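You operate a simulated robot arm through the tools that you are given. There is no shell and no other tool. Be economical: measure what you need, move in short steps, check, and stop when the job is done.

Carry out the task below with a simulated two-armed robot. There is one attempt and no reset: what you move stays moved.

JOB
Hold the green rucksack on the top of the deep white table steady with one hand and flip the zip of the green rucksack the other way with the other.

The check looks at the end state, three seconds after you hand in, the way a careful person would. Anything else that was tipped, shoved, dropped, spilled or broken makes it a failure.

ROBOT AND FRAMES
Two 6-joint arms with two-finger grippers on one trunk, on a base that drives. Base frame: it is fixed to the floor where the robot stands at the start and does not move with it; the origin is under the middle of the robot, x ahead of it, y to its left, z up; the surface under the hand at the start is at about z = 0.78. Units: m, degrees, N and s.
The left shoulder is at the start at [0.07, 0.176, 1.036], the right one opposite. With the tool pointing down near the work surface each hand reaches from about 0.48 to 0.8 m from the robot's upright axis, wherever it stands, measured 20 degrees to its own side. Places, roughly: zip of the green rucksack [0.5, 0, 1]. Payload 2.45 kg a hand.
The tool frame of a hand sits at the grasp point between the pads (the TCP): z along the fingers, y along the line on which they close. The tips reach 0.026 m beyond it. Largest opening 0.096 m; the body of the gripper starts 0.069 m behind the TCP.
Orientation is that of the tool frame in the base frame, as a unit quaternion [x, y, z, w]. With the fingers straight down and closing along the base's y, the tool's x points along the base's -x, its y along +y and its z along -z.

CONTROLS
- The arms move only by the tool drive_tool. It takes "left_increments", "right_increments" or both (then of equal length, played together; a hand with none holds still); each is a list that holds one entry, the list of rows, each a list of 6 numbers: the shift along the tool's x, y, z in m, then the turn, a rotation vector about the tool's x, y, z in degrees. In form: [[[tx, ty, tz, rx, ry, rz], ...]]. A call has 1 to 8 rows; each row shifts and turns the commanded pose from where the row before left it, along the tool's axes as they then stand. "left_fingers" and "right_fingers" are, for a hand that has rows, the finger opening in m, from 0 to 0.096, set as the call begins (left out, the last holds). Each row takes 0.2 s and may step no farther than 0.05 m and 8.6 degrees from the row before; otherwise, or with a gripper value out of range, the whole call is refused. Where a pose cannot be reached the arm comes as near as it can. A force on the tool above 40 N (or 10 N above the force at the start of the call, whichever is more), or a blocked arm, ends the call early, and 0.2 s more pass. The fingers move at their own pace and stop on an object; they squeeze with about 33 N. The grip force told is the motor's: it shows also when the fingers shut on nothing. Time passes only in rows, and 0.2 s behind the last, so rows that do not move let the fingers close. It gives the time, the measured TCP pose, the force on the tool (base axes), the opening and the grip force at its end, in the units of the frame above (readings bear some noise), with the torque about the TCP (base axes, N m) and any sound that the robot's microphone picked up.
- Cameras (640 x 400 px; columns grow to the right, rows downward): "scene" is now at [0.1406, 0.0174, 1.3701]; the picture's right is [0.18, -0.98, 0.00], its down [-0.43, -0.08, -0.90] and it looks along [0.89, 0.16, -0.43] (base axes); focal length 246 px, centre (320, 200). "left" rides on the left gripper at [0.082, -0.003, -0.098] in its tool frame; the picture's right is [0.04, 1.00, 0.00], its down [-0.73, 0.03, -0.68] and it looks along [-0.68, 0.03, 0.73] (tool axes); focal length 256 px, centre (320, 200). "right" rides on the right gripper at [0.082, 0.003, -0.098] in its tool frame; the picture's right is [-0.04, 1.00, 0.00], its down [-0.73, -0.03, -0.68] and it looks along [-0.68, -0.03, 0.73] (tool axes); focal length 256 px, centre (320, 200). There is no depth. A picture from a camera that has moved, and an enlarged one, comes with that camera's place and axes in the base frame and with its lens.
- snapshot(camera): a new picture of that camera. It takes no simulated time.
- move_column(by): slides the trunk up (or, below 0, down) by that many m; the arms and the scene camera ride with it, the base frame stays. It gives what a move gives, with no picture.
- steer(legs): drives the robot by 1 to 6 legs, each [ahead, left, turn to the left] in m, m and degrees, along the robot's own axes; the way and the turn of a leg run together, so that a leg with both is an arc; at most 1.5 m and 180 degrees a leg. The arms and the cameras ride along, it lands a little off, and it stops where it bumps. It gives what a move gives.
- head_to(pan, tilt): turns the head with the scene camera to pan (to the left, within 86 degrees either way) and tilt (down, from -29 to 69), counted from straight ahead of the robot. It gives what a move gives.
- close_up(camera, box): a new picture of the part [left, top, right, bottom] of that camera's present view, enlarged. It takes no simulated time.
- hand_in(): hands the job in; it is judged then, once.

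Work in short steps. Places have to be worked out from the pictures, the camera data and where the tool is seen: move nearer, look again, correct. Check each grasp and each placing, and mend what went wrong. You have 120 turns and 108 pictures in all, those below and enlarged ones among them. Open the grippers and draw the arms clear of the work before you hand the job in, unless the task says otherwise; then end with one line.

The tools are called after "Request:" as a command line: name --argument value ..., lists and objects as JSON in quotes. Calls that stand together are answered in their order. drive_tool: Moves the arms, as the interface text tells. Its arguments: {"type":"object","properties":{"left_increments":{"type":"array","items":{"type":"array","items":{"type":"array","items":{"type":"number"}}}},"left_fingers":{"type":"number"},"right_increments":{"type":"array","items":{"type":"array","items":{"type":"array","items":{"type":"number"}}}},"right_fingers":{"type":"number"}},"required":[]} The other tools are called the same way: move_column (by) slides the trunk up or down; steer (legs) drives the base; head_to (pan, tilt) turns the head that bears the scene camera; snapshot (camera) takes a picture; close_up (camera, box) takes an enlarged picture of a part of a camera's view; hand_in () hands the job in.

At the start:

```text
t: 0.0
left_tool_pos: [0.4908, 0.4186, 1.2641]
left_tool_rot: [0.0, 1.0, 0.0, 0.0]
left_force: [0.2, -0.4, 0.7]
left_ft_torque: [0.0, 0.01, -0.01]
left_grip_width: 0.0958
left_grasp_force: 0.0
right_tool_pos: [0.5256, -0.1128, 1.296]
right_tool_rot: [0.0, 1.0, 0.0, 0.0]
right_force: [-0.8, -0.2, -0.5]
right_ft_torque: [0.01, -0.03, 0.0]
right_grip_width: 0.0962
right_grasp_force: 0.1
trunk travel left (down, up): [-0.521, 0.319]
robot x, y, heading: [-0.0049, -0.0041, 0.1]
head pan, tilt: [10.3, 25.7]
```

scene: 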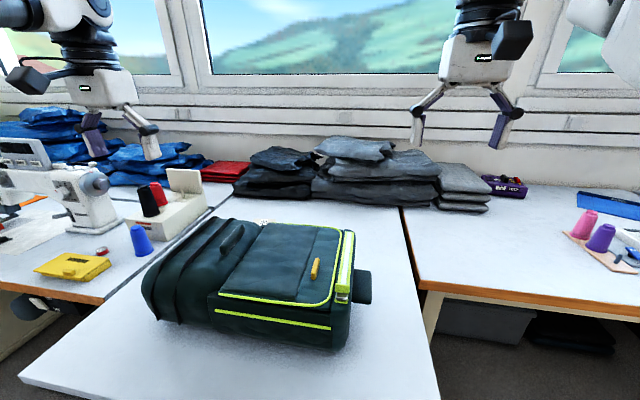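
right: 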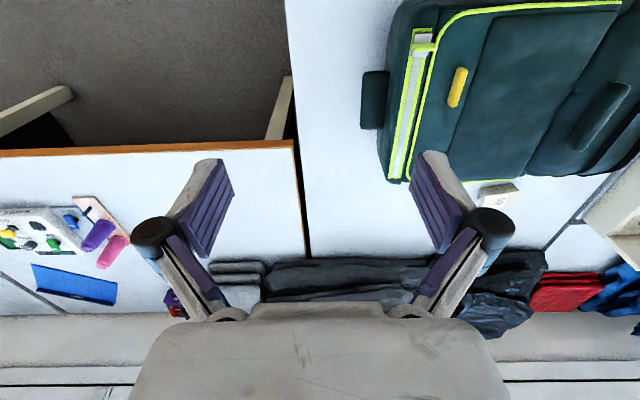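
left: 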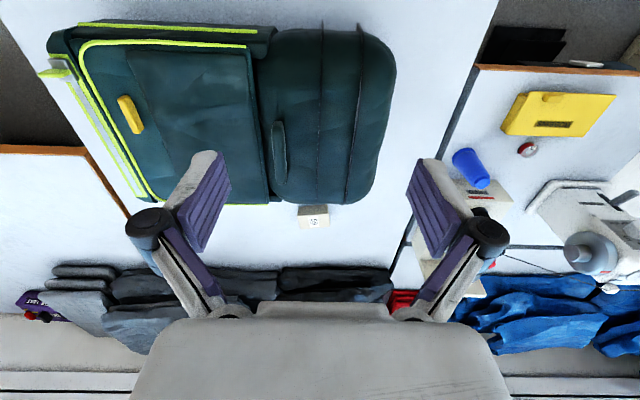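

The rucksack lies on the table with a white/lime zip along its right edge. I enlarge it to find the slider and tell which end it is at.

Request:
close_up --camera "scene" --box '[280, 210, 400, 360]'

Request:
close_up --camera "right" --box '[350, 0, 510, 200]'

Request:
close_up --camera "left" --box '[20, 10, 180, 210]'

```text
2.67 times, centred on (340, 285) of scene
camera zoom: at [0.1406, 0.0174, 1.3701], right [0.18, -0.98, 0.0], down [-0.43, -0.08, -0.9], along [0.89, 0.16, -0.43], focal length 657 px, centre (267, -27)
```

zoom: 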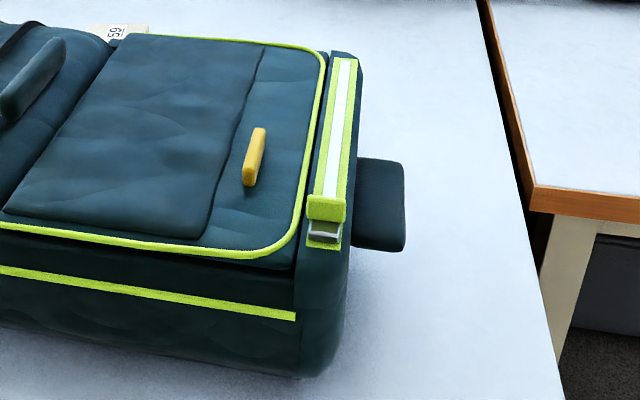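

```text
2.00 times, centred on (430, 100) of right
camera zoom: at [0.4448, -0.1084, 1.3954], right [0.04, 1.0, 0.0], down [0.73, -0.03, 0.68], along [0.68, -0.03, -0.73], focal length 512 px, centre (100, 400)
```

zoom: 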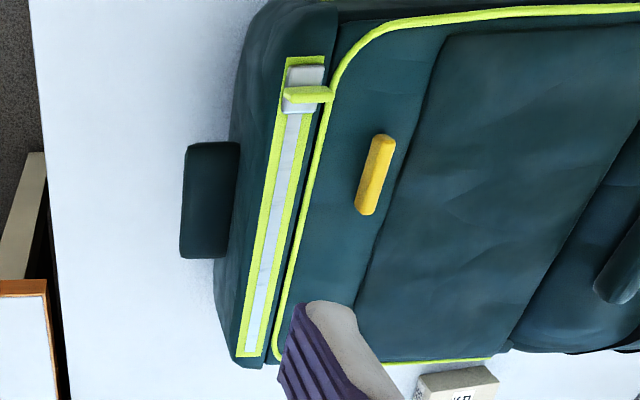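

```text
2.00 times, centred on (100, 110) of left
camera zoom: at [0.4083, 0.416, 1.3624], right [-0.04, 1.0, 0.0], down [0.73, 0.03, 0.68], along [0.68, 0.03, -0.73], focal length 512 px, centre (760, 380)
```

zoom: 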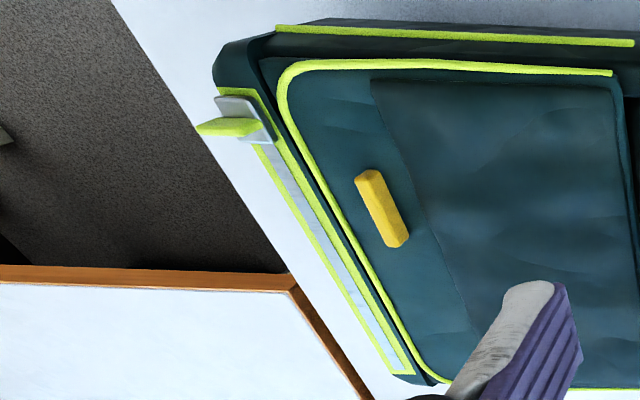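

The slider sits at the near end, about (0.54, 0.04, 0.96), with an upright lime tab. The track runs along +x to about (0.80, 0.04), which is at the edge of reach, so I check the room ahead of the base.

Request:
head_to --pan 0 --tilt 65

Request:
snapshot --camera "scene"

```text
t: 1.1
left_tool_pos: [0.4905, 0.4187, 1.2632]
left_tool_rot: [-0.001, 1.0, 0.0, -0.001]
left_force: [0.3, 0.2, 0.8]
left_ft_torque: [-0.02, 0.01, -0.02]
left_grip_width: 0.0959
left_grasp_force: 0.1
right_tool_pos: [0.5248, -0.1125, 1.2966]
right_tool_rot: [-0.001, 1.0, 0.0, 0.0]
right_force: [0.3, -0.2, 0.2]
right_ft_torque: [0.01, 0.0, 0.0]
right_grip_width: 0.0959
right_grasp_force: 0.1
trunk travel left (down, up): [-0.521, 0.319]
robot x, y, heading: [0.0002, -0.0016, -0.0]
head pan, tilt: [0.0, 65.0]
```

```text
101 pictures are left
camera scene: at [0.1108, 0.001, 1.3157], right [0.0, -1.0, 0.0], down [-0.91, 0.0, -0.42], along [0.42, 0.0, -0.91], focal length 246 px, centre (320, 200)
```

scene: 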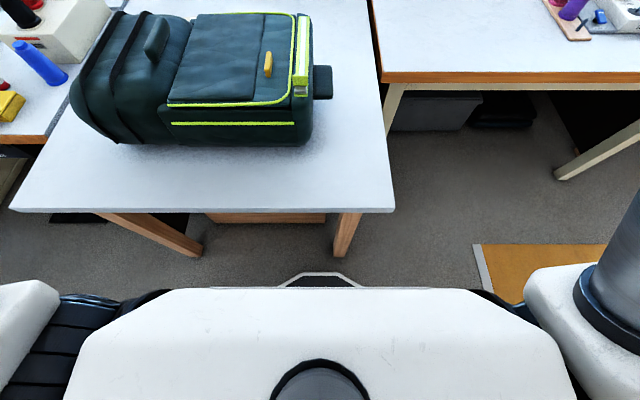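

The table edge is at x≈0.33, the base front at about 0.26, and the leg at about 0.40. I move ahead 0.07 and left 0.06, which is clear and puts the whole track within reach.

Request:
steer --legs '[[0.07, 0.06, 0]]'

Request:
head_to --pan 10 --tilt 45

Request:
snapshot --camera "scene"

```text
t: 2.2
left_tool_pos: [0.5589, 0.4773, 1.2638]
left_tool_rot: [0.0, 1.0, 0.0, 0.0]
left_force: [-0.4, -0.5, -0.4]
left_ft_torque: [0.02, 0.02, 0.0]
left_grip_width: 0.0962
left_grasp_force: 0.1
right_tool_pos: [0.5945, -0.0528, 1.2966]
right_tool_rot: [0.0, 1.0, -0.001, 0.0]
right_force: [-0.4, 0.8, -0.5]
right_ft_torque: [-0.02, -0.03, 0.0]
right_grip_width: 0.096
right_grasp_force: 0.0
trunk travel left (down, up): [-0.521, 0.319]
robot x, y, heading: [0.0667, 0.0573, -0.2]
head pan, tilt: [0.0, 65.0]
```

```text
t: 3.0
left_tool_pos: [0.5589, 0.4779, 1.2635]
left_tool_rot: [0.0, 1.0, 0.0, 0.0]
left_force: [0.6, -0.3, 0.0]
left_ft_torque: [0.04, -0.02, -0.02]
left_grip_width: 0.0961
left_grasp_force: 0.1
right_tool_pos: [0.5935, -0.0538, 1.2967]
right_tool_rot: [0.0, 1.0, -0.001, 0.0]
right_force: [0.0, -0.6, -0.5]
right_ft_torque: [0.02, 0.01, -0.02]
right_grip_width: 0.0961
right_grasp_force: 0.0
trunk travel left (down, up): [-0.521, 0.319]
robot x, y, heading: [0.0653, 0.0597, -0.2]
head pan, tilt: [10.0, 45.0]
```

```text
100 pictures are left
camera scene: at [0.1982, 0.0737, 1.3406], right [0.17, -0.98, 0.0], down [-0.7, -0.12, -0.71], along [0.7, 0.12, -0.71], focal length 246 px, centre (320, 200)
```

scene: 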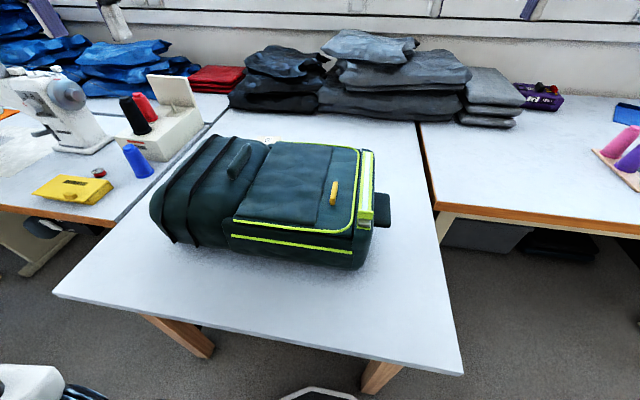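

I move the left hand above the carry handle and turn the right hand so that it closes along x, with its camera on the outer side.

Request:
drive_tool --left_increments '[[[-0.02, -0.03, 0.01, 0, 0, 0], [-0.02, -0.03, 0.01, 0, 0, 0], [-0.02, -0.03, 0.01, 0, 0, 0], [-0.02, -0.033, 0.02, 0, 0, 0], [-0.015, 0, 0.02, 0, 0, 0], [0, 0, 0.02, 0, 0, 0], [0, 0, 0.02, 0, 0, 0], [0, 0, 0.02, 0, 0, 0]]]' --right_increments '[[[0, 0, 0, 0, 0, -8.5], [0, 0, 0, 0, 0, -8.5], [0, 0, 0, 0, 0, -8.5], [0, 0, 0, 0, 0, -8.5], [0, 0, 0, 0, 0, -8.5], [0, 0, 0, 0, 0, -8.5], [0, 0, 0, 0, 0, -8.5], [0, 0, 0, 0, 0, -8.5]]]'

Request:
snapshot --camera "left"

```text
t: 4.8
left_tool_pos: [0.6539, 0.3569, 1.1332]
left_tool_rot: [0.001, 1.0, 0.0, 0.001]
left_force: [1.2, 0.0, 0.0]
left_ft_torque: [-0.02, 0.05, 0.0]
left_grip_width: 0.096
left_grasp_force: 0.0
right_tool_pos: [0.5928, -0.0524, 1.2966]
right_tool_rot: [-0.56, 0.829, 0.0, 0.0]
right_force: [0.2, -0.2, 0.1]
right_ft_torque: [-0.02, 0.0, -0.03]
right_grip_width: 0.0961
right_grasp_force: 0.1
trunk travel left (down, up): [-0.521, 0.319]
robot x, y, heading: [0.0656, 0.0578, 0.2]
head pan, tilt: [10.0, 45.0]
```

```text
99 pictures are left
camera left: at [0.5725, 0.3528, 1.2315], right [-0.04, 1.0, 0.0], down [0.73, 0.03, 0.68], along [0.68, 0.03, -0.73], focal length 256 px, centre (320, 200)
```

left: 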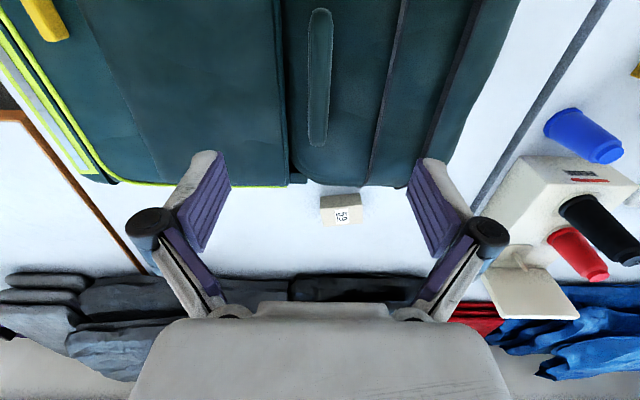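

The handle is centred between the left fingers (y≈0.355, top z≈0.99). I lower the left hand to z≈1.0 and finish the right hand's turn while moving it above the slider.

Request:
drive_tool --left_increments '[[[0, -0.002, 0.03, 0, 0, 0], [0, 0, 0.03, 0, 0, 0], [0, 0, 0.03, 0, 0, 0], [0, 0, 0.02, 0, 0, 0], [0, 0, 0.01, 0, 0, 0], [0, 0, 0.01, 0, 0, 0]]]' --right_increments '[[[0, 0, 0, 0, 0, -8.5], [0, 0, 0, 0, 0, -8.5], [0, 0, 0, 0, 0, -5], [0, 0, 0, 0, 0, 0], [-0.03, 0, 0.03, 0, 0, 0], [-0.03, 0, 0.03, 0, 0, 0]]]'

Request:
snapshot --camera "left"

Request:
snapshot --camera "scene"

Request:
snapshot --camera "right"

```text
t: 6.2
left_tool_pos: [0.6539, 0.3536, 1.0016]
left_tool_rot: [0.0, 1.0, -0.001, -0.001]
left_force: [0.1, 0.2, -0.1]
left_ft_torque: [0.01, 0.05, 0.03]
left_grip_width: 0.0958
left_grasp_force: 0.1
right_tool_pos: [0.5958, 0.0061, 1.2374]
right_tool_rot: [-0.707, 0.708, 0.001, 0.0]
right_force: [-0.4, 0.3, 1.1]
right_ft_torque: [0.0, 0.03, 0.01]
right_grip_width: 0.0957
right_grasp_force: 0.1
trunk travel left (down, up): [-0.521, 0.319]
robot x, y, heading: [0.0689, 0.0587, -0.2]
head pan, tilt: [10.0, 45.0]
```

```text
98 pictures are left
camera left: at [0.5721, 0.3504, 1.1], right [-0.04, 1.0, 0.0], down [0.73, 0.03, 0.68], along [0.68, 0.03, -0.73], focal length 256 px, centre (320, 200)
```

left: 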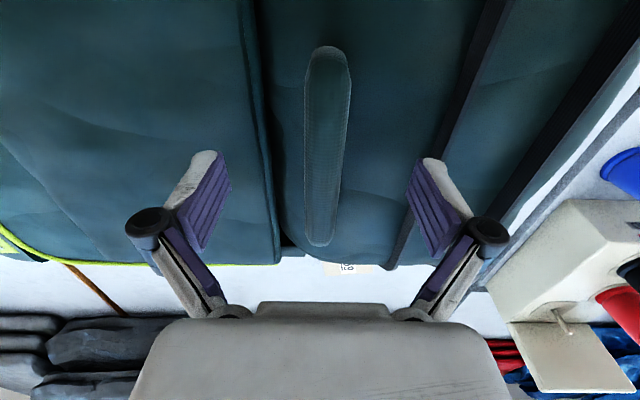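

```text
97 pictures are left
camera scene: at [0.1996, 0.0752, 1.3405], right [0.17, -0.98, 0.0], down [-0.7, -0.12, -0.71], along [0.7, 0.12, -0.71], focal length 246 px, centre (320, 200)
```

scene: 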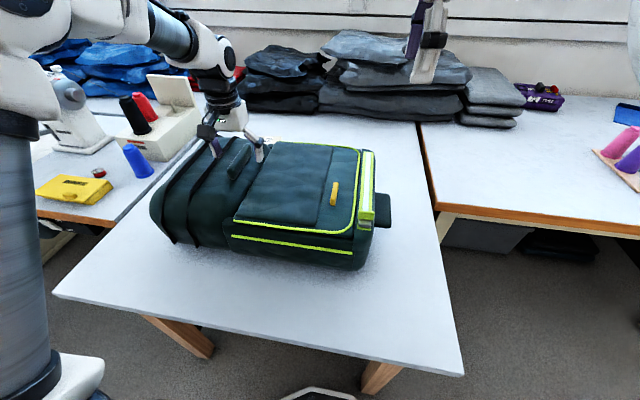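

```text
96 pictures are left
camera right: at [0.5923, -0.0749, 1.335], right [-1.0, 0.04, 0.0], down [0.03, 0.73, 0.68], along [0.03, 0.68, -0.73], focal length 256 px, centre (320, 200)
```

right: 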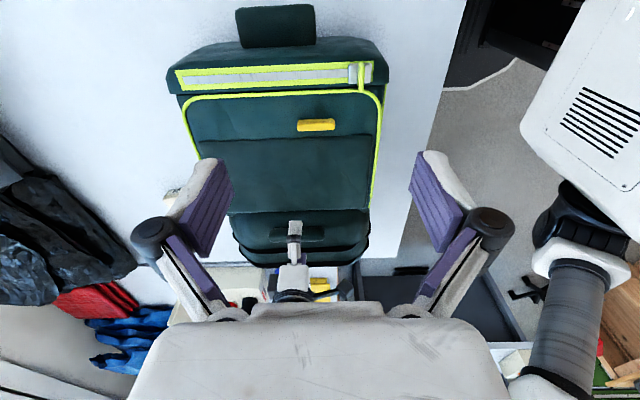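

The handle is between the left fingers. I check the depth in an enlarged picture before closing.

Request:
close_up --camera "scene" --box '[180, 100, 300, 200]'

Request:
close_up --camera "right" --box '[320, 40, 420, 120]'

```text
4.00 times, centred on (240, 150) of scene
camera zoom: at [0.1996, 0.0752, 1.3405], right [0.17, -0.98, 0.0], down [-0.7, -0.12, -0.71], along [0.7, 0.12, -0.71], focal length 985 px, centre (640, 400)
```

zoom: 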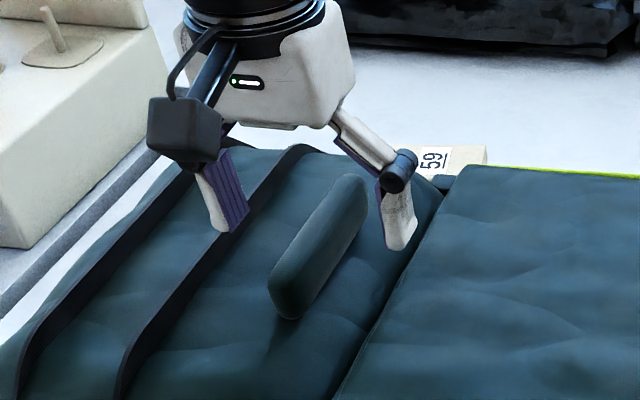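

```text
5.00 times, centred on (370, 80) of right
camera zoom: at [0.5923, -0.0749, 1.335], right [-1.0, 0.04, 0.0], down [0.03, 0.73, 0.68], along [0.03, 0.68, -0.73], focal length 1280 px, centre (70, 800)
```

zoom: 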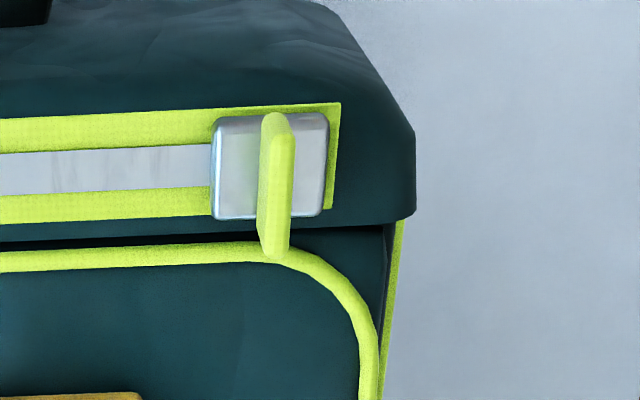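

The left fingers straddle the handle. I lower 0.012 m and close on it, and move the right hand above the tab (x≈0.543, y≈0.04).

Request:
drive_tool --left_increments '[[[0, 0, 0.006, 0, 0, 0], [0, 0, 0.006, 0, 0, 0]]]'

Request:
drive_tool --left_increments '[[[0, 0, 0, 0, 0, 0], [0, 0, 0, 0, 0, 0], [0, 0, 0, 0, 0, 0], [0, 0, 0, 0, 0, 0]]]' --left_fingers 0.0 --right_increments '[[[-0.017, -0.025, 0.02, 0, 0, 0], [-0.017, -0.026, 0.03, 0, 0, 0], [0, 0, 0.03, 0, 0, 0], [0, 0, 0.03, 0, 0, 0]]]' --right_fingers 0.05

Request:
snapshot --camera "right"

Request:
snapshot --camera "scene"

```text
t: 6.8
left_tool_pos: [0.6537, 0.352, 0.9908]
left_tool_rot: [-0.001, 1.0, 0.0, 0.0]
left_force: [0.1, -0.2, 1.0]
left_ft_torque: [0.0, -0.01, -0.03]
left_grip_width: 0.096
left_grasp_force: 0.0
right_tool_pos: [0.5935, 0.0059, 1.2353]
right_tool_rot: [0.707, -0.707, 0.0, 0.0]
right_force: [-0.8, 0.8, -0.4]
right_ft_torque: [-0.03, 0.01, -0.01]
right_grip_width: 0.0961
right_grasp_force: 0.1
trunk travel left (down, up): [-0.521, 0.319]
robot x, y, heading: [0.0671, 0.0575, -0.1]
head pan, tilt: [10.0, 45.0]
```

```text
t: 8.0
left_tool_pos: [0.6526, 0.3523, 0.9923]
left_tool_rot: [0.0, 1.0, 0.0, 0.001]
left_force: [-1.9, 1.2, 5.4]
left_ft_torque: [0.26, 0.21, 0.09]
left_grip_width: 0.0199
left_grasp_force: 32.9
right_tool_pos: [0.656, 0.0038, 1.1431]
right_tool_rot: [-0.689, 0.724, 0.03, 0.028]
right_force: [1.0, 0.0, -0.1]
right_ft_torque: [-0.01, 0.0, 0.0]
right_grip_width: 0.0502
right_grasp_force: 0.0
right hand out of reach, approached as far as the arm can: row 4
trunk travel left (down, up): [-0.521, 0.319]
robot x, y, heading: [0.0647, 0.0636, 0.0]
head pan, tilt: [10.0, 45.0]
stopped in row 4 (right hand): the arm was blocked; the commanded pose is now the measured one
```

```text
93 pictures are left
camera right: at [0.6503, -0.0848, 1.2349], right [-1.0, 0.09, 0.01], down [0.07, 0.67, 0.74], along [0.06, 0.73, -0.68], focal length 256 px, centre (320, 200)
```

right: 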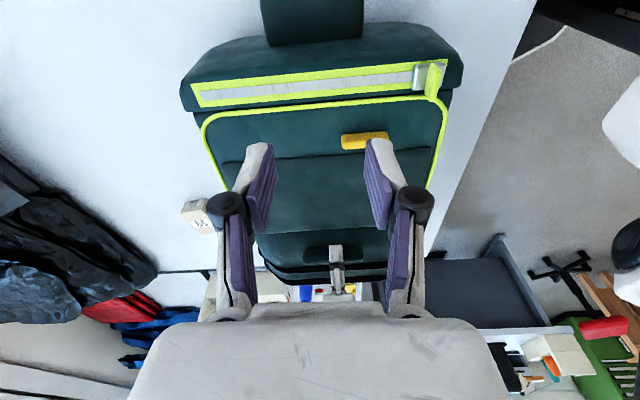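

```text
92 pictures are left
camera scene: at [0.1976, 0.0737, 1.3406], right [0.17, -0.98, 0.0], down [-0.7, -0.12, -0.71], along [0.7, 0.12, -0.71], focal length 246 px, centre (320, 200)
```

scene: 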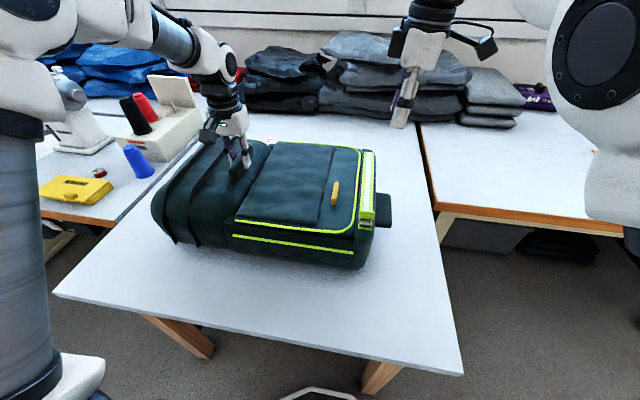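

The left hand grips the handle (0.020 m wide). I had the sign of tool y wrong for the right hand (tool y is now −x), so it drifted outward; I raise it, straighten the orientation and bring it back over x≈0.545, y≈0.04.

Request:
drive_tool --right_increments '[[[0, 0.03, -0.02, 0.2, 4.7, -2.8], [0, 0.03, -0.02, 0, 0, 0], [0, 0.03, 0, 0, 0, 0], [-0.012, 0.021, 0, 0, 0, 0], [-0.012, 0, 0, 0, 0, 0], [-0.012, 0, 0, 0, 0, 0]]]'

Request:
snapshot --camera "right"

```text
t: 9.4
left_tool_pos: [0.6533, 0.3518, 0.9919]
left_tool_rot: [-0.001, 1.0, 0.0, 0.001]
left_force: [-1.5, 2.2, 8.4]
left_ft_torque: [-0.09, -0.21, 0.13]
left_grip_width: 0.0201
left_grasp_force: 32.9
right_tool_pos: [0.5606, -0.0021, 1.2135]
right_tool_rot: [-0.704, 0.71, 0.008, 0.019]
right_force: [0.1, -0.7, -0.7]
right_ft_torque: [0.02, 0.01, 0.01]
right_grip_width: 0.0502
right_grasp_force: 0.1
right hand out of reach, approached as far as the arm can: row 4, 5, 6
trunk travel left (down, up): [-0.521, 0.319]
robot x, y, heading: [0.0709, 0.0598, -0.1]
head pan, tilt: [10.0, 45.0]
```

```text
91 pictures are left
camera right: at [0.5574, -0.0859, 1.3088], right [-1.0, 0.05, -0.01], down [0.03, 0.71, 0.71], along [0.04, 0.71, -0.71], focal length 256 px, centre (320, 200)
```

right: 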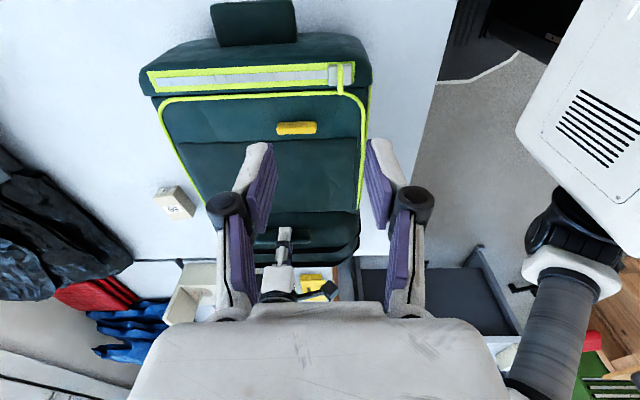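

The right hand stops at y≈0 in this yaw. I turn back 34° and push toward +y, to see whether yaw or shoulder angle is the limit.

Request:
drive_tool --right_increments '[[[0, 0, 0, 0, 0, 8.5], [0, 0, 0, 0, 0, 8.5], [0, 0, 0, 0, 0, 8.5], [0, 0, 0, 0, 0, 8.5], [-0.01, 0, 0, 0, 0, 0], [-0.01, 0, 0, 0, 0, 0], [-0.01, 0, 0, 0, 0, 0]]]'

```text
t: 11.2
left_tool_pos: [0.6524, 0.3527, 0.9933]
left_tool_rot: [-0.001, 1.0, 0.001, 0.002]
left_force: [-2.0, 0.1, 3.8]
left_ft_torque: [0.13, 0.19, 0.09]
left_grip_width: 0.0201
left_grasp_force: 32.8
right_tool_pos: [0.5857, 0.0091, 1.2228]
right_tool_rot: [-0.462, 0.886, 0.019, 0.019]
right_force: [-0.2, -0.3, 0.2]
right_ft_torque: [0.04, -0.02, 0.01]
right_grip_width: 0.0502
right_grasp_force: 0.1
right hand out of reach, approached as far as the arm can: row 5, 6, 7
trunk travel left (down, up): [-0.521, 0.319]
robot x, y, heading: [0.0673, 0.0599, 0.1]
head pan, tilt: [10.0, 45.0]
stopped in row 7 (right hand): the arm was blocked; the commanded pose is now the measured one
```

The limit is the shoulder's inward angle, so the robot must stand farther left. I release the handle, lift the left hand and raise the right.

Request:
drive_tool --left_increments '[[[0, 0, 0, 0, 0, 0], [0, 0, 0, 0, 0, 0], [0, 0, 0, 0, 0, 0], [0, 0, -0.04, 0, 0, 0], [0, 0, -0.04, 0, 0, 0], [0, 0, -0.04, 0, 0, 0], [0, 0, -0.03, 0, 0, 0]]]' --left_fingers 0.096 --right_increments '[[[0.01, 0, 0, 0, 0, 0], [0.01, 0, 0, 0, 0, 0], [0.01, 0, 0, 0, 0, 0], [0.01, 0, 0, 0, 0, 0], [0, 0, 0, 0, 0, 0], [0, 0, 0, 0, 0, 0], [0, 0, 0, 0, 0, 0]]]'

Request:
steer --legs '[[0.01, 0.12, 0]]'

Request:
snapshot --camera "left"

Request:
snapshot --camera "scene"

```text
t: 12.8
left_tool_pos: [0.6544, 0.3517, 1.1435]
left_tool_rot: [0.0, 1.0, 0.0, 0.001]
left_force: [0.5, 0.3, 0.3]
left_ft_torque: [-0.01, 0.0, 0.0]
left_grip_width: 0.096
left_grasp_force: 0.0
right_tool_pos: [0.5629, -0.0231, 1.2195]
right_tool_rot: [-0.463, 0.886, 0.017, 0.016]
right_force: [-1.0, 0.5, 0.8]
right_ft_torque: [0.04, -0.03, 0.01]
right_grip_width: 0.0499
right_grasp_force: 0.1
trunk travel left (down, up): [-0.521, 0.319]
robot x, y, heading: [0.0676, 0.0586, -0.0]
head pan, tilt: [10.0, 45.0]
```

```text
t: 14.0
left_tool_pos: [0.6647, 0.4707, 1.1421]
left_tool_rot: [0.0, 1.0, 0.0, 0.001]
left_force: [-0.3, -0.3, 0.1]
left_ft_torque: [-0.01, 0.03, 0.0]
left_grip_width: 0.0959
left_grasp_force: 0.1
right_tool_pos: [0.5724, 0.0974, 1.219]
right_tool_rot: [-0.464, 0.886, 0.017, 0.017]
right_force: [0.3, 1.1, 0.1]
right_ft_torque: [-0.03, 0.0, 0.0]
right_grip_width: 0.05
right_grasp_force: 0.1
trunk travel left (down, up): [-0.521, 0.319]
robot x, y, heading: [0.078, 0.1765, 0.1]
head pan, tilt: [10.0, 45.0]
```

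```text
90 pictures are left
camera left: at [0.583, 0.4682, 1.2406], right [-0.04, 1.0, 0.0], down [0.73, 0.03, 0.68], along [0.68, 0.03, -0.73], focal length 256 px, centre (320, 200)
```

left: 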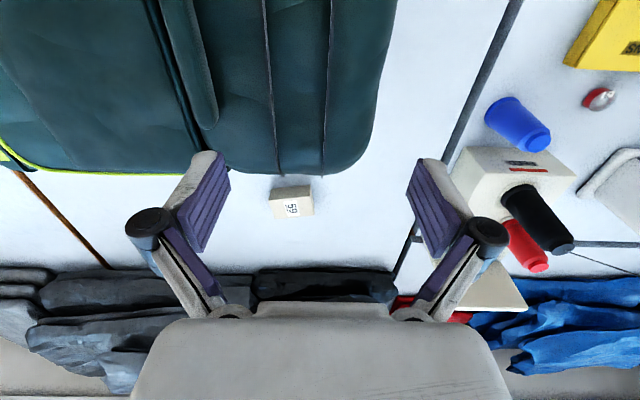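

```text
89 pictures are left
camera scene: at [0.2087, 0.1919, 1.3407], right [0.17, -0.98, 0.0], down [-0.7, -0.12, -0.71], along [0.7, 0.12, -0.71], focal length 246 px, centre (320, 200)
```

scene: 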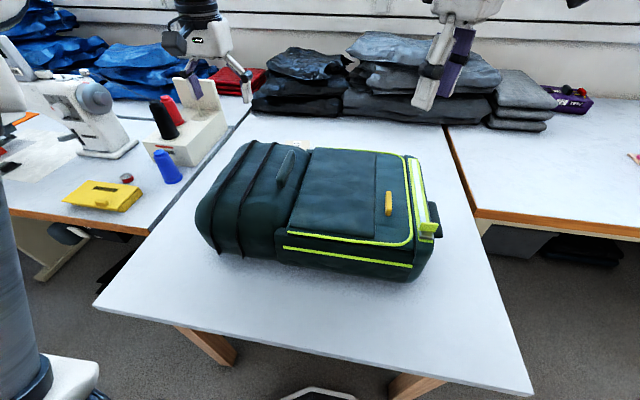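

The base is now at y≈0.177. I bring the left hand back over the handle and square the right hand, then move it above the tab.

Request:
drive_tool --left_increments '[[[0.005, -0.03, 0, 0, 0, 0], [0.005, -0.03, 0, 0, 0, 0], [0, -0.03, 0, 0, 0, 0], [0, -0.028, 0, 0, 0, 0], [0, 0, 0.03, 0, 0, 0], [0, 0, 0.03, 0, 0, 0], [0, 0, 0.03, 0, 0, 0], [0, 0, 0.03, 0, 0, 0]]]' --right_increments '[[[0, 0, 0, 0, 0.56, -6.94], [0, 0, 0, 0, 0.56, -6.94], [0, 0, 0, 0, 0.56, -6.94], [0, 0, 0, 0, 0.56, -6.94], [0, 0, 0, 0, 0.56, -6.94], [0.026, 0.015, 0.02, 0, 0, 0], [0.026, 0.014, 0.02, 0, 0, 0], [0, 0, 0.02, 0, 0, 0]]]'

Request:
snapshot --camera "left"

Request:
snapshot --camera "right"

```text
t: 15.8
left_tool_pos: [0.6561, 0.3544, 1.0203]
left_tool_rot: [0.0, 1.0, 0.0, 0.001]
left_force: [0.2, 0.3, -0.1]
left_ft_torque: [-0.01, 0.04, -0.04]
left_grip_width: 0.0958
left_grasp_force: 0.0
right_tool_pos: [0.5576, 0.0437, 1.1602]
right_tool_rot: [-0.707, 0.707, 0.0, -0.002]
right_force: [-0.7, 0.5, -0.6]
right_ft_torque: [0.02, 0.0, -0.01]
right_grip_width: 0.05
right_grasp_force: 0.0
right hand out of reach, approached as far as the arm can: row 7
trunk travel left (down, up): [-0.521, 0.319]
robot x, y, heading: [0.0833, 0.1764, 0.0]
head pan, tilt: [10.0, 45.0]
```

```text
88 pictures are left
camera left: at [0.575, 0.352, 1.1201], right [-0.04, 1.0, 0.0], down [0.73, 0.03, 0.68], along [0.68, 0.03, -0.73], focal length 256 px, centre (320, 200)
```

left: 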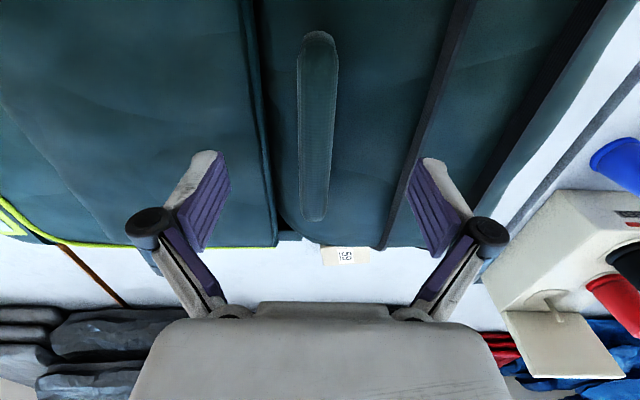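

```text
87 pictures are left
camera right: at [0.5557, -0.0371, 1.2589], right [-1.0, 0.04, 0.0], down [0.03, 0.73, 0.68], along [0.03, 0.68, -0.74], focal length 256 px, centre (320, 200)
```

right: 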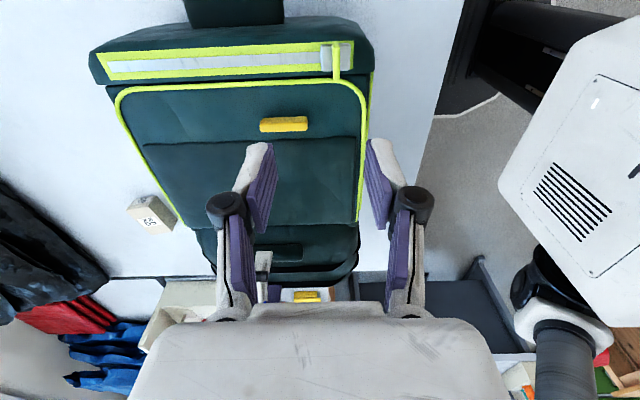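

The right hand is just inside its minimum reach. Before gripping, I back the base up 0.025 m; the left fingers are above the bag, so nothing is dragged.

Request:
steer --legs '[[-0.027, 0, 0]]'

Request:
drive_tool --left_increments '[[[-0.01, 0, 0, 0, 0, 0], [-0.01, 0, 0.014, 0, 0, 0], [0, 0, 0.014, 0, 0, 0]]]' --right_increments '[[[0, 0, 0, 0, 0, 0], [0, 0, 0.03, 0, 0, 0], [0, 0, 0.03, 0, 0, 0]]]'

Request:
snapshot --camera "right"

```text
t: 16.6
left_tool_pos: [0.6309, 0.3537, 1.0216]
left_tool_rot: [0.0, 1.0, 0.0, 0.0]
left_force: [0.5, 0.7, -0.9]
left_ft_torque: [0.0, 0.02, 0.02]
left_grip_width: 0.0958
left_grasp_force: 0.0
right_tool_pos: [0.532, 0.0424, 1.1593]
right_tool_rot: [-0.707, 0.708, 0.001, -0.001]
right_force: [0.9, -0.4, 1.2]
right_ft_torque: [-0.01, 0.05, 0.02]
right_grip_width: 0.0502
right_grasp_force: 0.1
trunk travel left (down, up): [-0.521, 0.319]
robot x, y, heading: [0.0538, 0.1788, 0.0]
head pan, tilt: [10.0, 45.0]
```

```text
t: 17.4
left_tool_pos: [0.6503, 0.3527, 0.9933]
left_tool_rot: [0.0, 1.0, -0.001, 0.001]
left_force: [-0.2, 0.3, -0.3]
left_ft_torque: [0.03, -0.03, -0.01]
left_grip_width: 0.0959
left_grasp_force: 0.1
right_tool_pos: [0.5305, 0.0434, 1.0979]
right_tool_rot: [-0.707, 0.708, 0.0, -0.001]
right_force: [0.0, 0.2, -0.3]
right_ft_torque: [-0.01, 0.02, 0.02]
right_grip_width: 0.0499
right_grasp_force: 0.0
trunk travel left (down, up): [-0.521, 0.319]
robot x, y, heading: [0.0498, 0.1771, 0.0]
head pan, tilt: [10.0, 45.0]
```

```text
86 pictures are left
camera right: at [0.5284, -0.0383, 1.1975], right [-1.0, 0.04, 0.0], down [0.03, 0.73, 0.68], along [0.03, 0.68, -0.73], focal length 256 px, centre (320, 200)
```

right: 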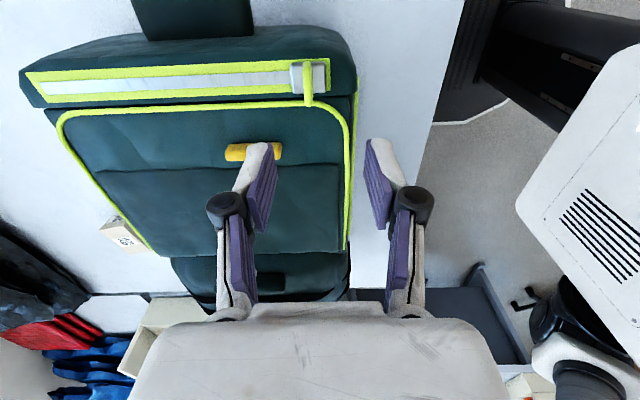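

The left hand surrounds the handle, and the tab is at about (0.543, 0.040) from z 0.94 to 0.99. I close the left hand on the handle, align the right hand and lower it to z≈1.03.

Request:
drive_tool --left_increments '[[[0, 0, 0, 0, 0, 0], [0, 0, 0, 0, 0, 0], [0, 0, 0, 0, 0, 0], [0, 0, 0, 0, 0, 0]]]' --left_fingers 0.0 --right_increments '[[[0.002, -0.0125, 0.01, 0, 0, 0], [0, 0, 0.02, 0, 0, 0], [0, 0, 0.02, 0, 0, 0], [0, 0, 0.015, 0, 0, 0]]]'

Request:
snapshot --camera "right"

Request:
close_up --camera "scene" --box '[370, 120, 490, 270]'

```text
t: 18.4
left_tool_pos: [0.6476, 0.3532, 0.9944]
left_tool_rot: [0.0, 1.0, 0.001, 0.003]
left_force: [2.7, -3.0, 9.9]
left_ft_torque: [-0.05, -0.67, 0.03]
left_grip_width: 0.0197
left_grasp_force: 32.6
right_tool_pos: [0.5409, 0.0415, 1.0357]
right_tool_rot: [-0.706, 0.708, 0.001, 0.0]
right_force: [0.2, 0.7, -0.1]
right_ft_torque: [0.02, 0.0, 0.03]
right_grip_width: 0.0499
right_grasp_force: 0.0
trunk travel left (down, up): [-0.521, 0.319]
robot x, y, heading: [0.0542, 0.1778, 0.1]
head pan, tilt: [10.0, 45.0]
```

```text
85 pictures are left
camera right: at [0.539, -0.0398, 1.1341], right [-1.0, 0.04, 0.0], down [0.03, 0.73, 0.68], along [0.03, 0.68, -0.73], focal length 256 px, centre (320, 200)
```

right: 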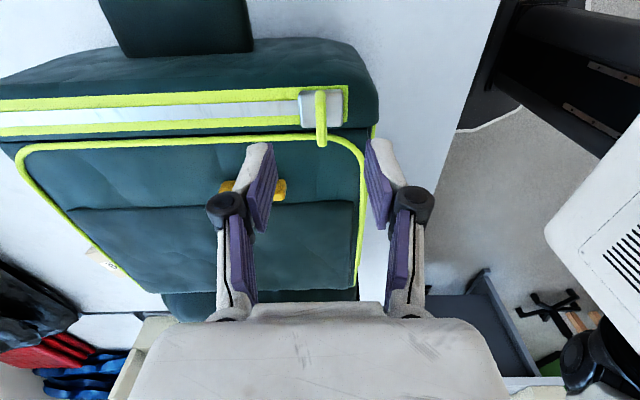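

```text
2.67 times, centred on (430, 195) of scene
camera zoom: at [0.1809, 0.1909, 1.3409], right [0.17, -0.98, 0.0], down [-0.7, -0.12, -0.71], along [0.7, 0.12, -0.71], focal length 657 px, centre (27, 213)
```

zoom: 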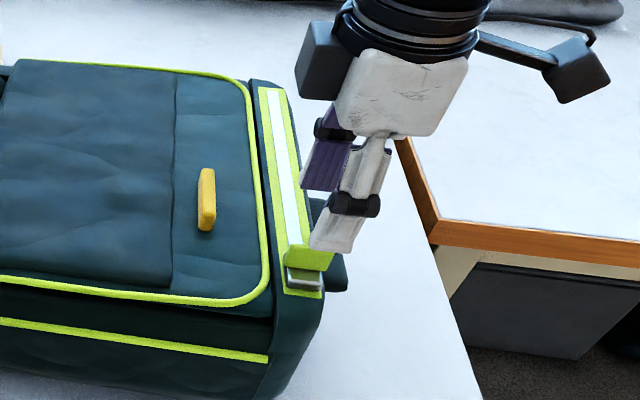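

The tab is centred between the fingers (x≈0.542) and spans z≈0.93–0.99. I lower to z≈0.98 and close on it.

Request:
drive_tool --right_increments '[[[0, 0, 0.02, 0, 0, 0], [0, 0, 0.02, 0, 0, 0], [0, 0, 0.016, 0, 0, 0]]]'

Request:
snapshot --camera "right"

Request:
close_up --camera "scene" --box '[370, 120, 490, 270]'

```text
t: 19.2
left_tool_pos: [0.6481, 0.3528, 0.9944]
left_tool_rot: [0.0, 1.0, 0.001, 0.003]
left_force: [6.0, -2.3, 15.7]
left_ft_torque: [-0.09, -0.67, 0.02]
left_grip_width: 0.0198
left_grasp_force: 33.6
right_tool_pos: [0.5417, 0.0387, 0.9842]
right_tool_rot: [-0.703, 0.711, 0.003, 0.01]
right_force: [0.3, 0.0, 0.3]
right_ft_torque: [0.02, 0.0, -0.03]
right_grip_width: 0.0502
right_grasp_force: 0.1
trunk travel left (down, up): [-0.521, 0.319]
robot x, y, heading: [0.0502, 0.1776, 0.0]
head pan, tilt: [10.0, 45.0]
```

```text
83 pictures are left
camera right: at [0.5388, -0.044, 1.0827], right [-1.0, 0.05, -0.01], down [0.03, 0.72, 0.69], along [0.04, 0.69, -0.72], focal length 256 px, centre (320, 200)
```

right: 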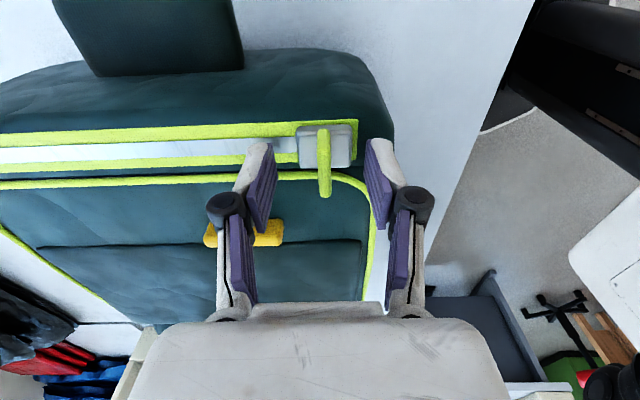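

```text
2.67 times, centred on (430, 195) of scene
camera zoom: at [0.1808, 0.1907, 1.3409], right [0.17, -0.98, 0.0], down [-0.7, -0.12, -0.71], along [0.7, 0.12, -0.71], focal length 657 px, centre (27, 213)
```

zoom: 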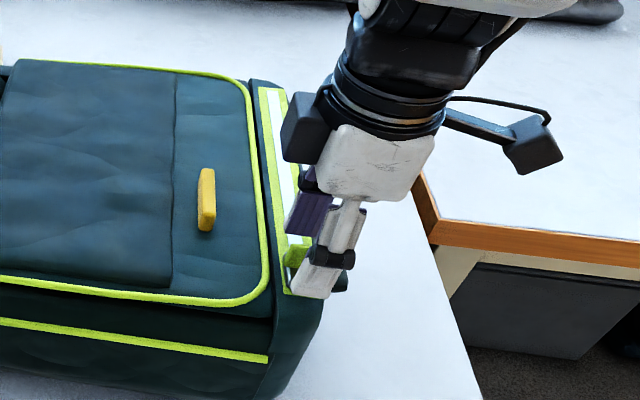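

The tab is between the fingers; I close the right hand and let it settle.

Request:
drive_tool --right_increments '[[[0, 0, 0, 0, 0, 0], [0, 0, 0, 0, 0, 0], [0, 0, 0, 0, 0, 0]]]' --right_fingers 0.0

Request:
snapshot --camera "right"

```text
t: 20.1
left_tool_pos: [0.6481, 0.3536, 0.9949]
left_tool_rot: [0.0, 1.0, 0.0, 0.002]
left_force: [10.9, 1.6, 6.2]
left_ft_torque: [0.08, -1.05, 0.43]
left_grip_width: 0.0199
left_grasp_force: 33.2
right_tool_pos: [0.5413, 0.0392, 0.9851]
right_tool_rot: [-0.705, 0.71, 0.004, 0.01]
right_force: [-0.3, -10.0, 33.9]
right_ft_torque: [-0.16, -0.03, 0.45]
right_grip_width: 0.0064
right_grasp_force: 32.8
trunk travel left (down, up): [-0.521, 0.319]
robot x, y, heading: [0.052, 0.1763, 0.0]
head pan, tilt: [10.0, 45.0]
```

```text
81 pictures are left
camera right: at [0.5385, -0.0437, 1.0823], right [-1.0, 0.05, -0.01], down [0.03, 0.72, 0.69], along [0.04, 0.69, -0.72], focal length 256 px, centre (320, 200)
```

right: 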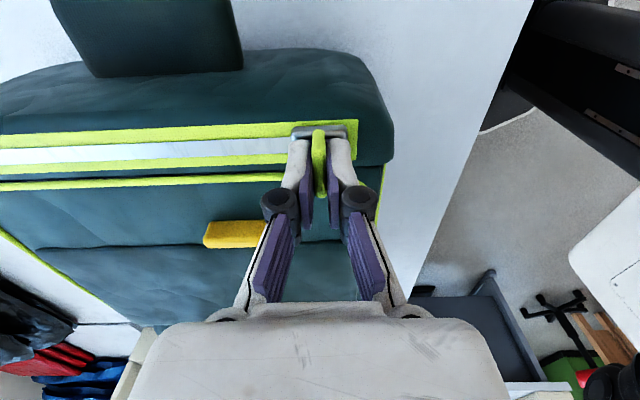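

The tab is gripped (0.006 m), but the tips press down with 34 N. I ease up 5 mm, then start sliding along +x.

Request:
drive_tool --right_increments '[[[0, 0, -0.003, 0, 0, 0], [0, 0, -0.002, 0, 0, 0], [0, 0, 0, 0, 0, 0]]]'

Request:
drive_tool --right_increments '[[[0, -0.005, 0, 0, 0, 0], [0, -0.005, 0, 0, 0, 0], [0, -0.005, 0, 0, 0, 0], [0, -0.005, 0, 0, 0, 0]]]'

Request:
snapshot --camera "right"

```text
t: 20.9
left_tool_pos: [0.6477, 0.354, 0.9951]
left_tool_rot: [0.0, 1.0, -0.001, 0.001]
left_force: [1.9, -1.2, 23.6]
left_ft_torque: [-0.14, 0.83, 0.03]
left_grip_width: 0.0198
left_grasp_force: 32.4
right_tool_pos: [0.5398, 0.0389, 0.9859]
right_tool_rot: [-0.704, 0.71, 0.008, 0.003]
right_force: [-0.7, 3.2, 0.4]
right_ft_torque: [-0.44, -0.01, 0.4]
right_grip_width: 0.0063
right_grasp_force: 32.6
trunk travel left (down, up): [-0.521, 0.319]
robot x, y, heading: [0.0518, 0.1784, 0.1]
head pan, tilt: [10.0, 45.0]
```

```text
t: 21.9
left_tool_pos: [0.6477, 0.3515, 0.9943]
left_tool_rot: [-0.001, 1.0, 0.002, 0.002]
left_force: [6.5, 8.5, 11.4]
left_ft_torque: [0.43, -0.77, 0.05]
left_grip_width: 0.0203
left_grasp_force: 33.0
right_tool_pos: [0.5596, 0.0389, 0.985]
right_tool_rot: [0.707, -0.707, 0.001, 0.001]
right_force: [0.6, -12.8, 12.0]
right_ft_torque: [-0.03, -0.01, 0.07]
right_grip_width: 0.0064
right_grasp_force: 32.8
trunk travel left (down, up): [-0.521, 0.319]
robot x, y, heading: [0.0515, 0.1747, -0.1]
head pan, tilt: [10.0, 45.0]
```

```text
80 pictures are left
camera right: at [0.5585, -0.0415, 1.084], right [-1.0, 0.04, 0.0], down [0.03, 0.73, 0.68], along [0.03, 0.68, -0.74], focal length 256 px, centre (320, 200)
```

right: 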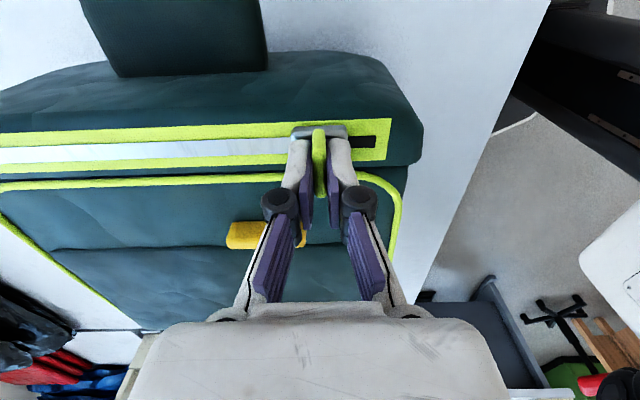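

The slider moves freely and the zip opens behind it. I continue along the track.

Request:
drive_tool --right_increments '[[[0.001, -0.008, 0, 0, 0, 0], [0, -0.008, 0, 0, 0, 0], [0, -0.008, 0, 0, 0, 0], [0, -0.008, 0, 0, 0, 0], [0, -0.008, 0, 0, 0, 0], [0, -0.008, 0, 0, 0, 0], [0, -0.008, 0, 0, 0, 0], [0, -0.008, 0, 0, 0, 0]]]'

Request:
snapshot --camera "right"

```text
t: 23.6
left_tool_pos: [0.6474, 0.3526, 0.9937]
left_tool_rot: [0.0, 1.0, 0.001, 0.002]
left_force: [-0.2, -10.0, 2.8]
left_ft_torque: [-0.14, -0.19, 0.16]
left_grip_width: 0.0199
left_grasp_force: 33.0
right_tool_pos: [0.6249, 0.0379, 0.9845]
right_tool_rot: [-0.706, 0.708, 0.0, 0.0]
right_force: [0.6, 4.1, 12.5]
right_ft_torque: [0.21, 0.01, 0.14]
right_grip_width: 0.0063
right_grasp_force: 33.0
trunk travel left (down, up): [-0.521, 0.319]
robot x, y, heading: [0.0484, 0.1768, -0.0]
head pan, tilt: [10.0, 45.0]
```

```text
79 pictures are left
camera right: at [0.6224, -0.0416, 1.0837], right [-1.0, 0.04, 0.0], down [0.03, 0.73, 0.68], along [0.03, 0.68, -0.73], focal length 256 px, centre (320, 200)
```

right: 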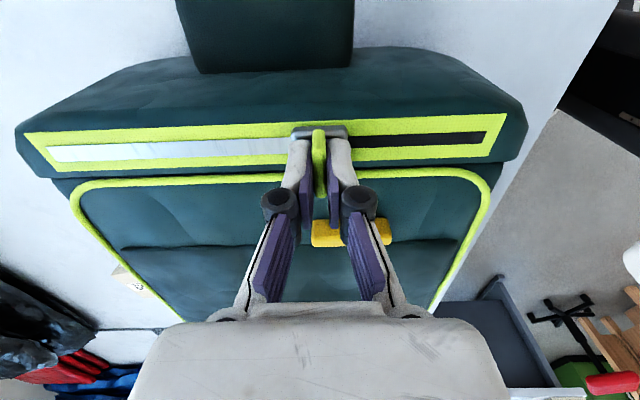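

About 0.145 m of track is left (end near x≈0.77). I continue.

Request:
drive_tool --right_increments '[[[0, -0.008, 0, 0, 0, 0], [0, -0.008, 0, 0, 0, 0], [0, -0.008, 0, 0, 0, 0], [0, -0.008, 0, 0, 0, 0], [0, -0.008, 0, 0, 0, 0], [0, -0.008, 0, 0, 0, 0], [0, -0.008, 0, 0, 0, 0], [0, -0.008, 0, 0, 0, 0]]]'

Request:
drive_tool --right_increments '[[[0, -0.008, 0, 0, 0, 0], [0, -0.008, 0, 0, 0, 0], [0, -0.008, 0, 0, 0, 0], [0, -0.008, 0, 0, 0, 0], [0, -0.008, 0, 0, 0, 0], [0, -0.008, 0, 0, 0, 0], [0, -0.008, 0, 0, 0, 0]]]'

Request:
snapshot --camera "right"

```text
t: 25.4
left_tool_pos: [0.648, 0.3538, 0.9931]
left_tool_rot: [0.001, 1.0, 0.0, 0.003]
left_force: [-2.6, -28.9, 3.3]
left_ft_torque: [-0.69, 0.12, -0.23]
left_grip_width: 0.0199
left_grasp_force: 32.5
right_tool_pos: [0.6892, 0.0395, 0.9846]
right_tool_rot: [-0.707, 0.708, 0.001, 0.001]
right_force: [0.3, 29.5, 2.9]
right_ft_torque: [0.8, -0.01, 0.07]
right_grip_width: 0.006
right_grasp_force: 33.3
trunk travel left (down, up): [-0.521, 0.319]
robot x, y, heading: [0.052, 0.1788, -0.2]
head pan, tilt: [10.0, 45.0]
```

```text
t: 27.1
left_tool_pos: [0.6477, 0.3529, 0.9936]
left_tool_rot: [0.0, 1.0, 0.001, 0.001]
left_force: [0.9, -21.3, 3.8]
left_ft_torque: [-0.47, -0.44, -0.37]
left_grip_width: 0.02
left_grasp_force: 32.8
right_tool_pos: [0.7452, 0.0386, 0.9847]
right_tool_rot: [-0.707, 0.708, 0.0, 0.0]
right_force: [-0.8, 19.9, 6.7]
right_ft_torque: [0.54, -0.02, -0.12]
right_grip_width: 0.0064
right_grasp_force: 33.0
trunk travel left (down, up): [-0.521, 0.319]
robot x, y, heading: [0.051, 0.1782, 0.4]
head pan, tilt: [10.0, 45.0]
```

```text
78 pictures are left
camera right: at [0.7425, -0.0418, 1.0836], right [-1.0, 0.04, 0.0], down [0.03, 0.73, 0.68], along [0.03, 0.68, -0.73], focal length 256 px, centre (320, 200)
```

right: 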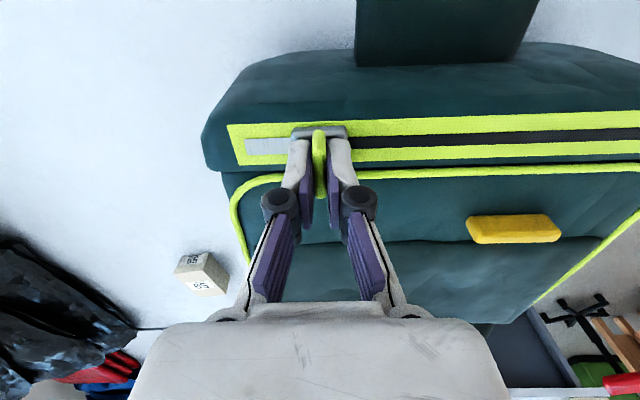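

About 0.027 m is left. I push on in small steps, relieving the sideways force by 1 mm toward +y.

Request:
drive_tool --right_increments '[[[-0.001, -0.005, 0, 0, 0, 0], [-0.0005, -0.005, 0, 0, 0, 0], [0, -0.005, 0, 0, 0, 0], [0, -0.005, 0, 0, 0, 0], [0, -0.004, 0, 0, 0, 0], [0, -0.004, 0, 0, 0, 0], [0, -0.003, 0, 0, 0, 0], [0, -0.003, 0, 0, 0, 0]]]'

Request:
snapshot --camera "right"

```text
t: 28.9
left_tool_pos: [0.6476, 0.3537, 0.9935]
left_tool_rot: [0.0, 1.0, 0.001, 0.001]
left_force: [-2.1, 10.4, 5.5]
left_ft_torque: [0.26, -0.03, 0.26]
left_grip_width: 0.0196
left_grasp_force: 33.1
right_tool_pos: [0.7789, 0.0411, 0.9843]
right_tool_rot: [-0.706, 0.708, 0.0, -0.001]
right_force: [1.0, -13.3, 5.3]
right_ft_torque: [-0.31, 0.03, 0.11]
right_grip_width: 0.0062
right_grasp_force: 33.2
trunk travel left (down, up): [-0.521, 0.319]
robot x, y, heading: [0.0536, 0.174, -0.0]
head pan, tilt: [10.0, 45.0]
```

```text
77 pictures are left
camera right: at [0.7769, -0.0409, 1.0836], right [-1.0, 0.04, 0.0], down [0.03, 0.73, 0.68], along [0.03, 0.68, -0.73], focal length 256 px, centre (320, 200)
```

right: 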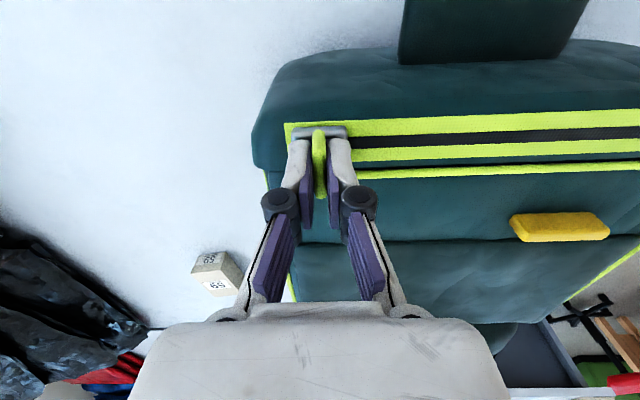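

The slider is practically at the far end. I nudge a few mm more to feel the stop.

Request:
drive_tool --right_increments '[[[0, -0.003, 0, 0, 0, 0], [0, -0.003, 0, 0, 0, 0], [0, 0, 0, 0, 0, 0]]]'

Request:
close_up --camera "right" --box '[260, 90, 400, 210]'

```text
t: 29.6
left_tool_pos: [0.6482, 0.3553, 0.9946]
left_tool_rot: [0.0, 1.0, 0.0, 0.003]
left_force: [7.0, 0.1, 0.0]
left_ft_torque: [0.01, -0.13, 0.81]
left_grip_width: 0.0198
left_grasp_force: 33.0
right_tool_pos: [0.7834, 0.0414, 0.9855]
right_tool_rot: [-0.706, 0.708, 0.0, 0.0]
right_force: [-9.0, -0.1, 10.0]
right_ft_torque: [0.04, 0.2, 0.51]
right_grip_width: 0.0063
right_grasp_force: 32.6
trunk travel left (down, up): [-0.521, 0.319]
robot x, y, heading: [0.053, 0.1785, -0.0]
head pan, tilt: [10.0, 45.0]
```

```text
3.33 times, centred on (330, 150) of right
camera zoom: at [0.7811, -0.0396, 1.0834], right [-1.0, 0.04, 0.0], down [0.03, 0.73, 0.68], along [0.03, 0.68, -0.73], focal length 853 px, centre (287, 367)
```

zoom: 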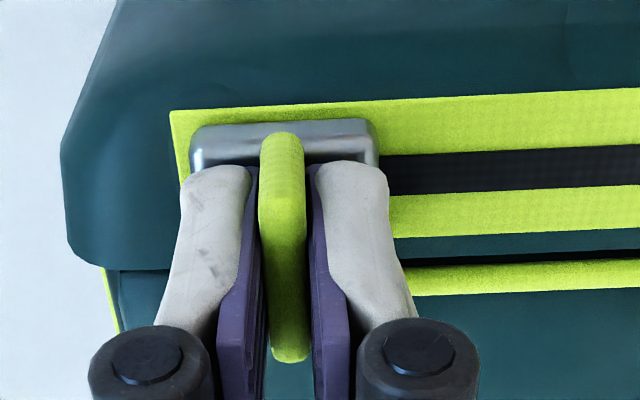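

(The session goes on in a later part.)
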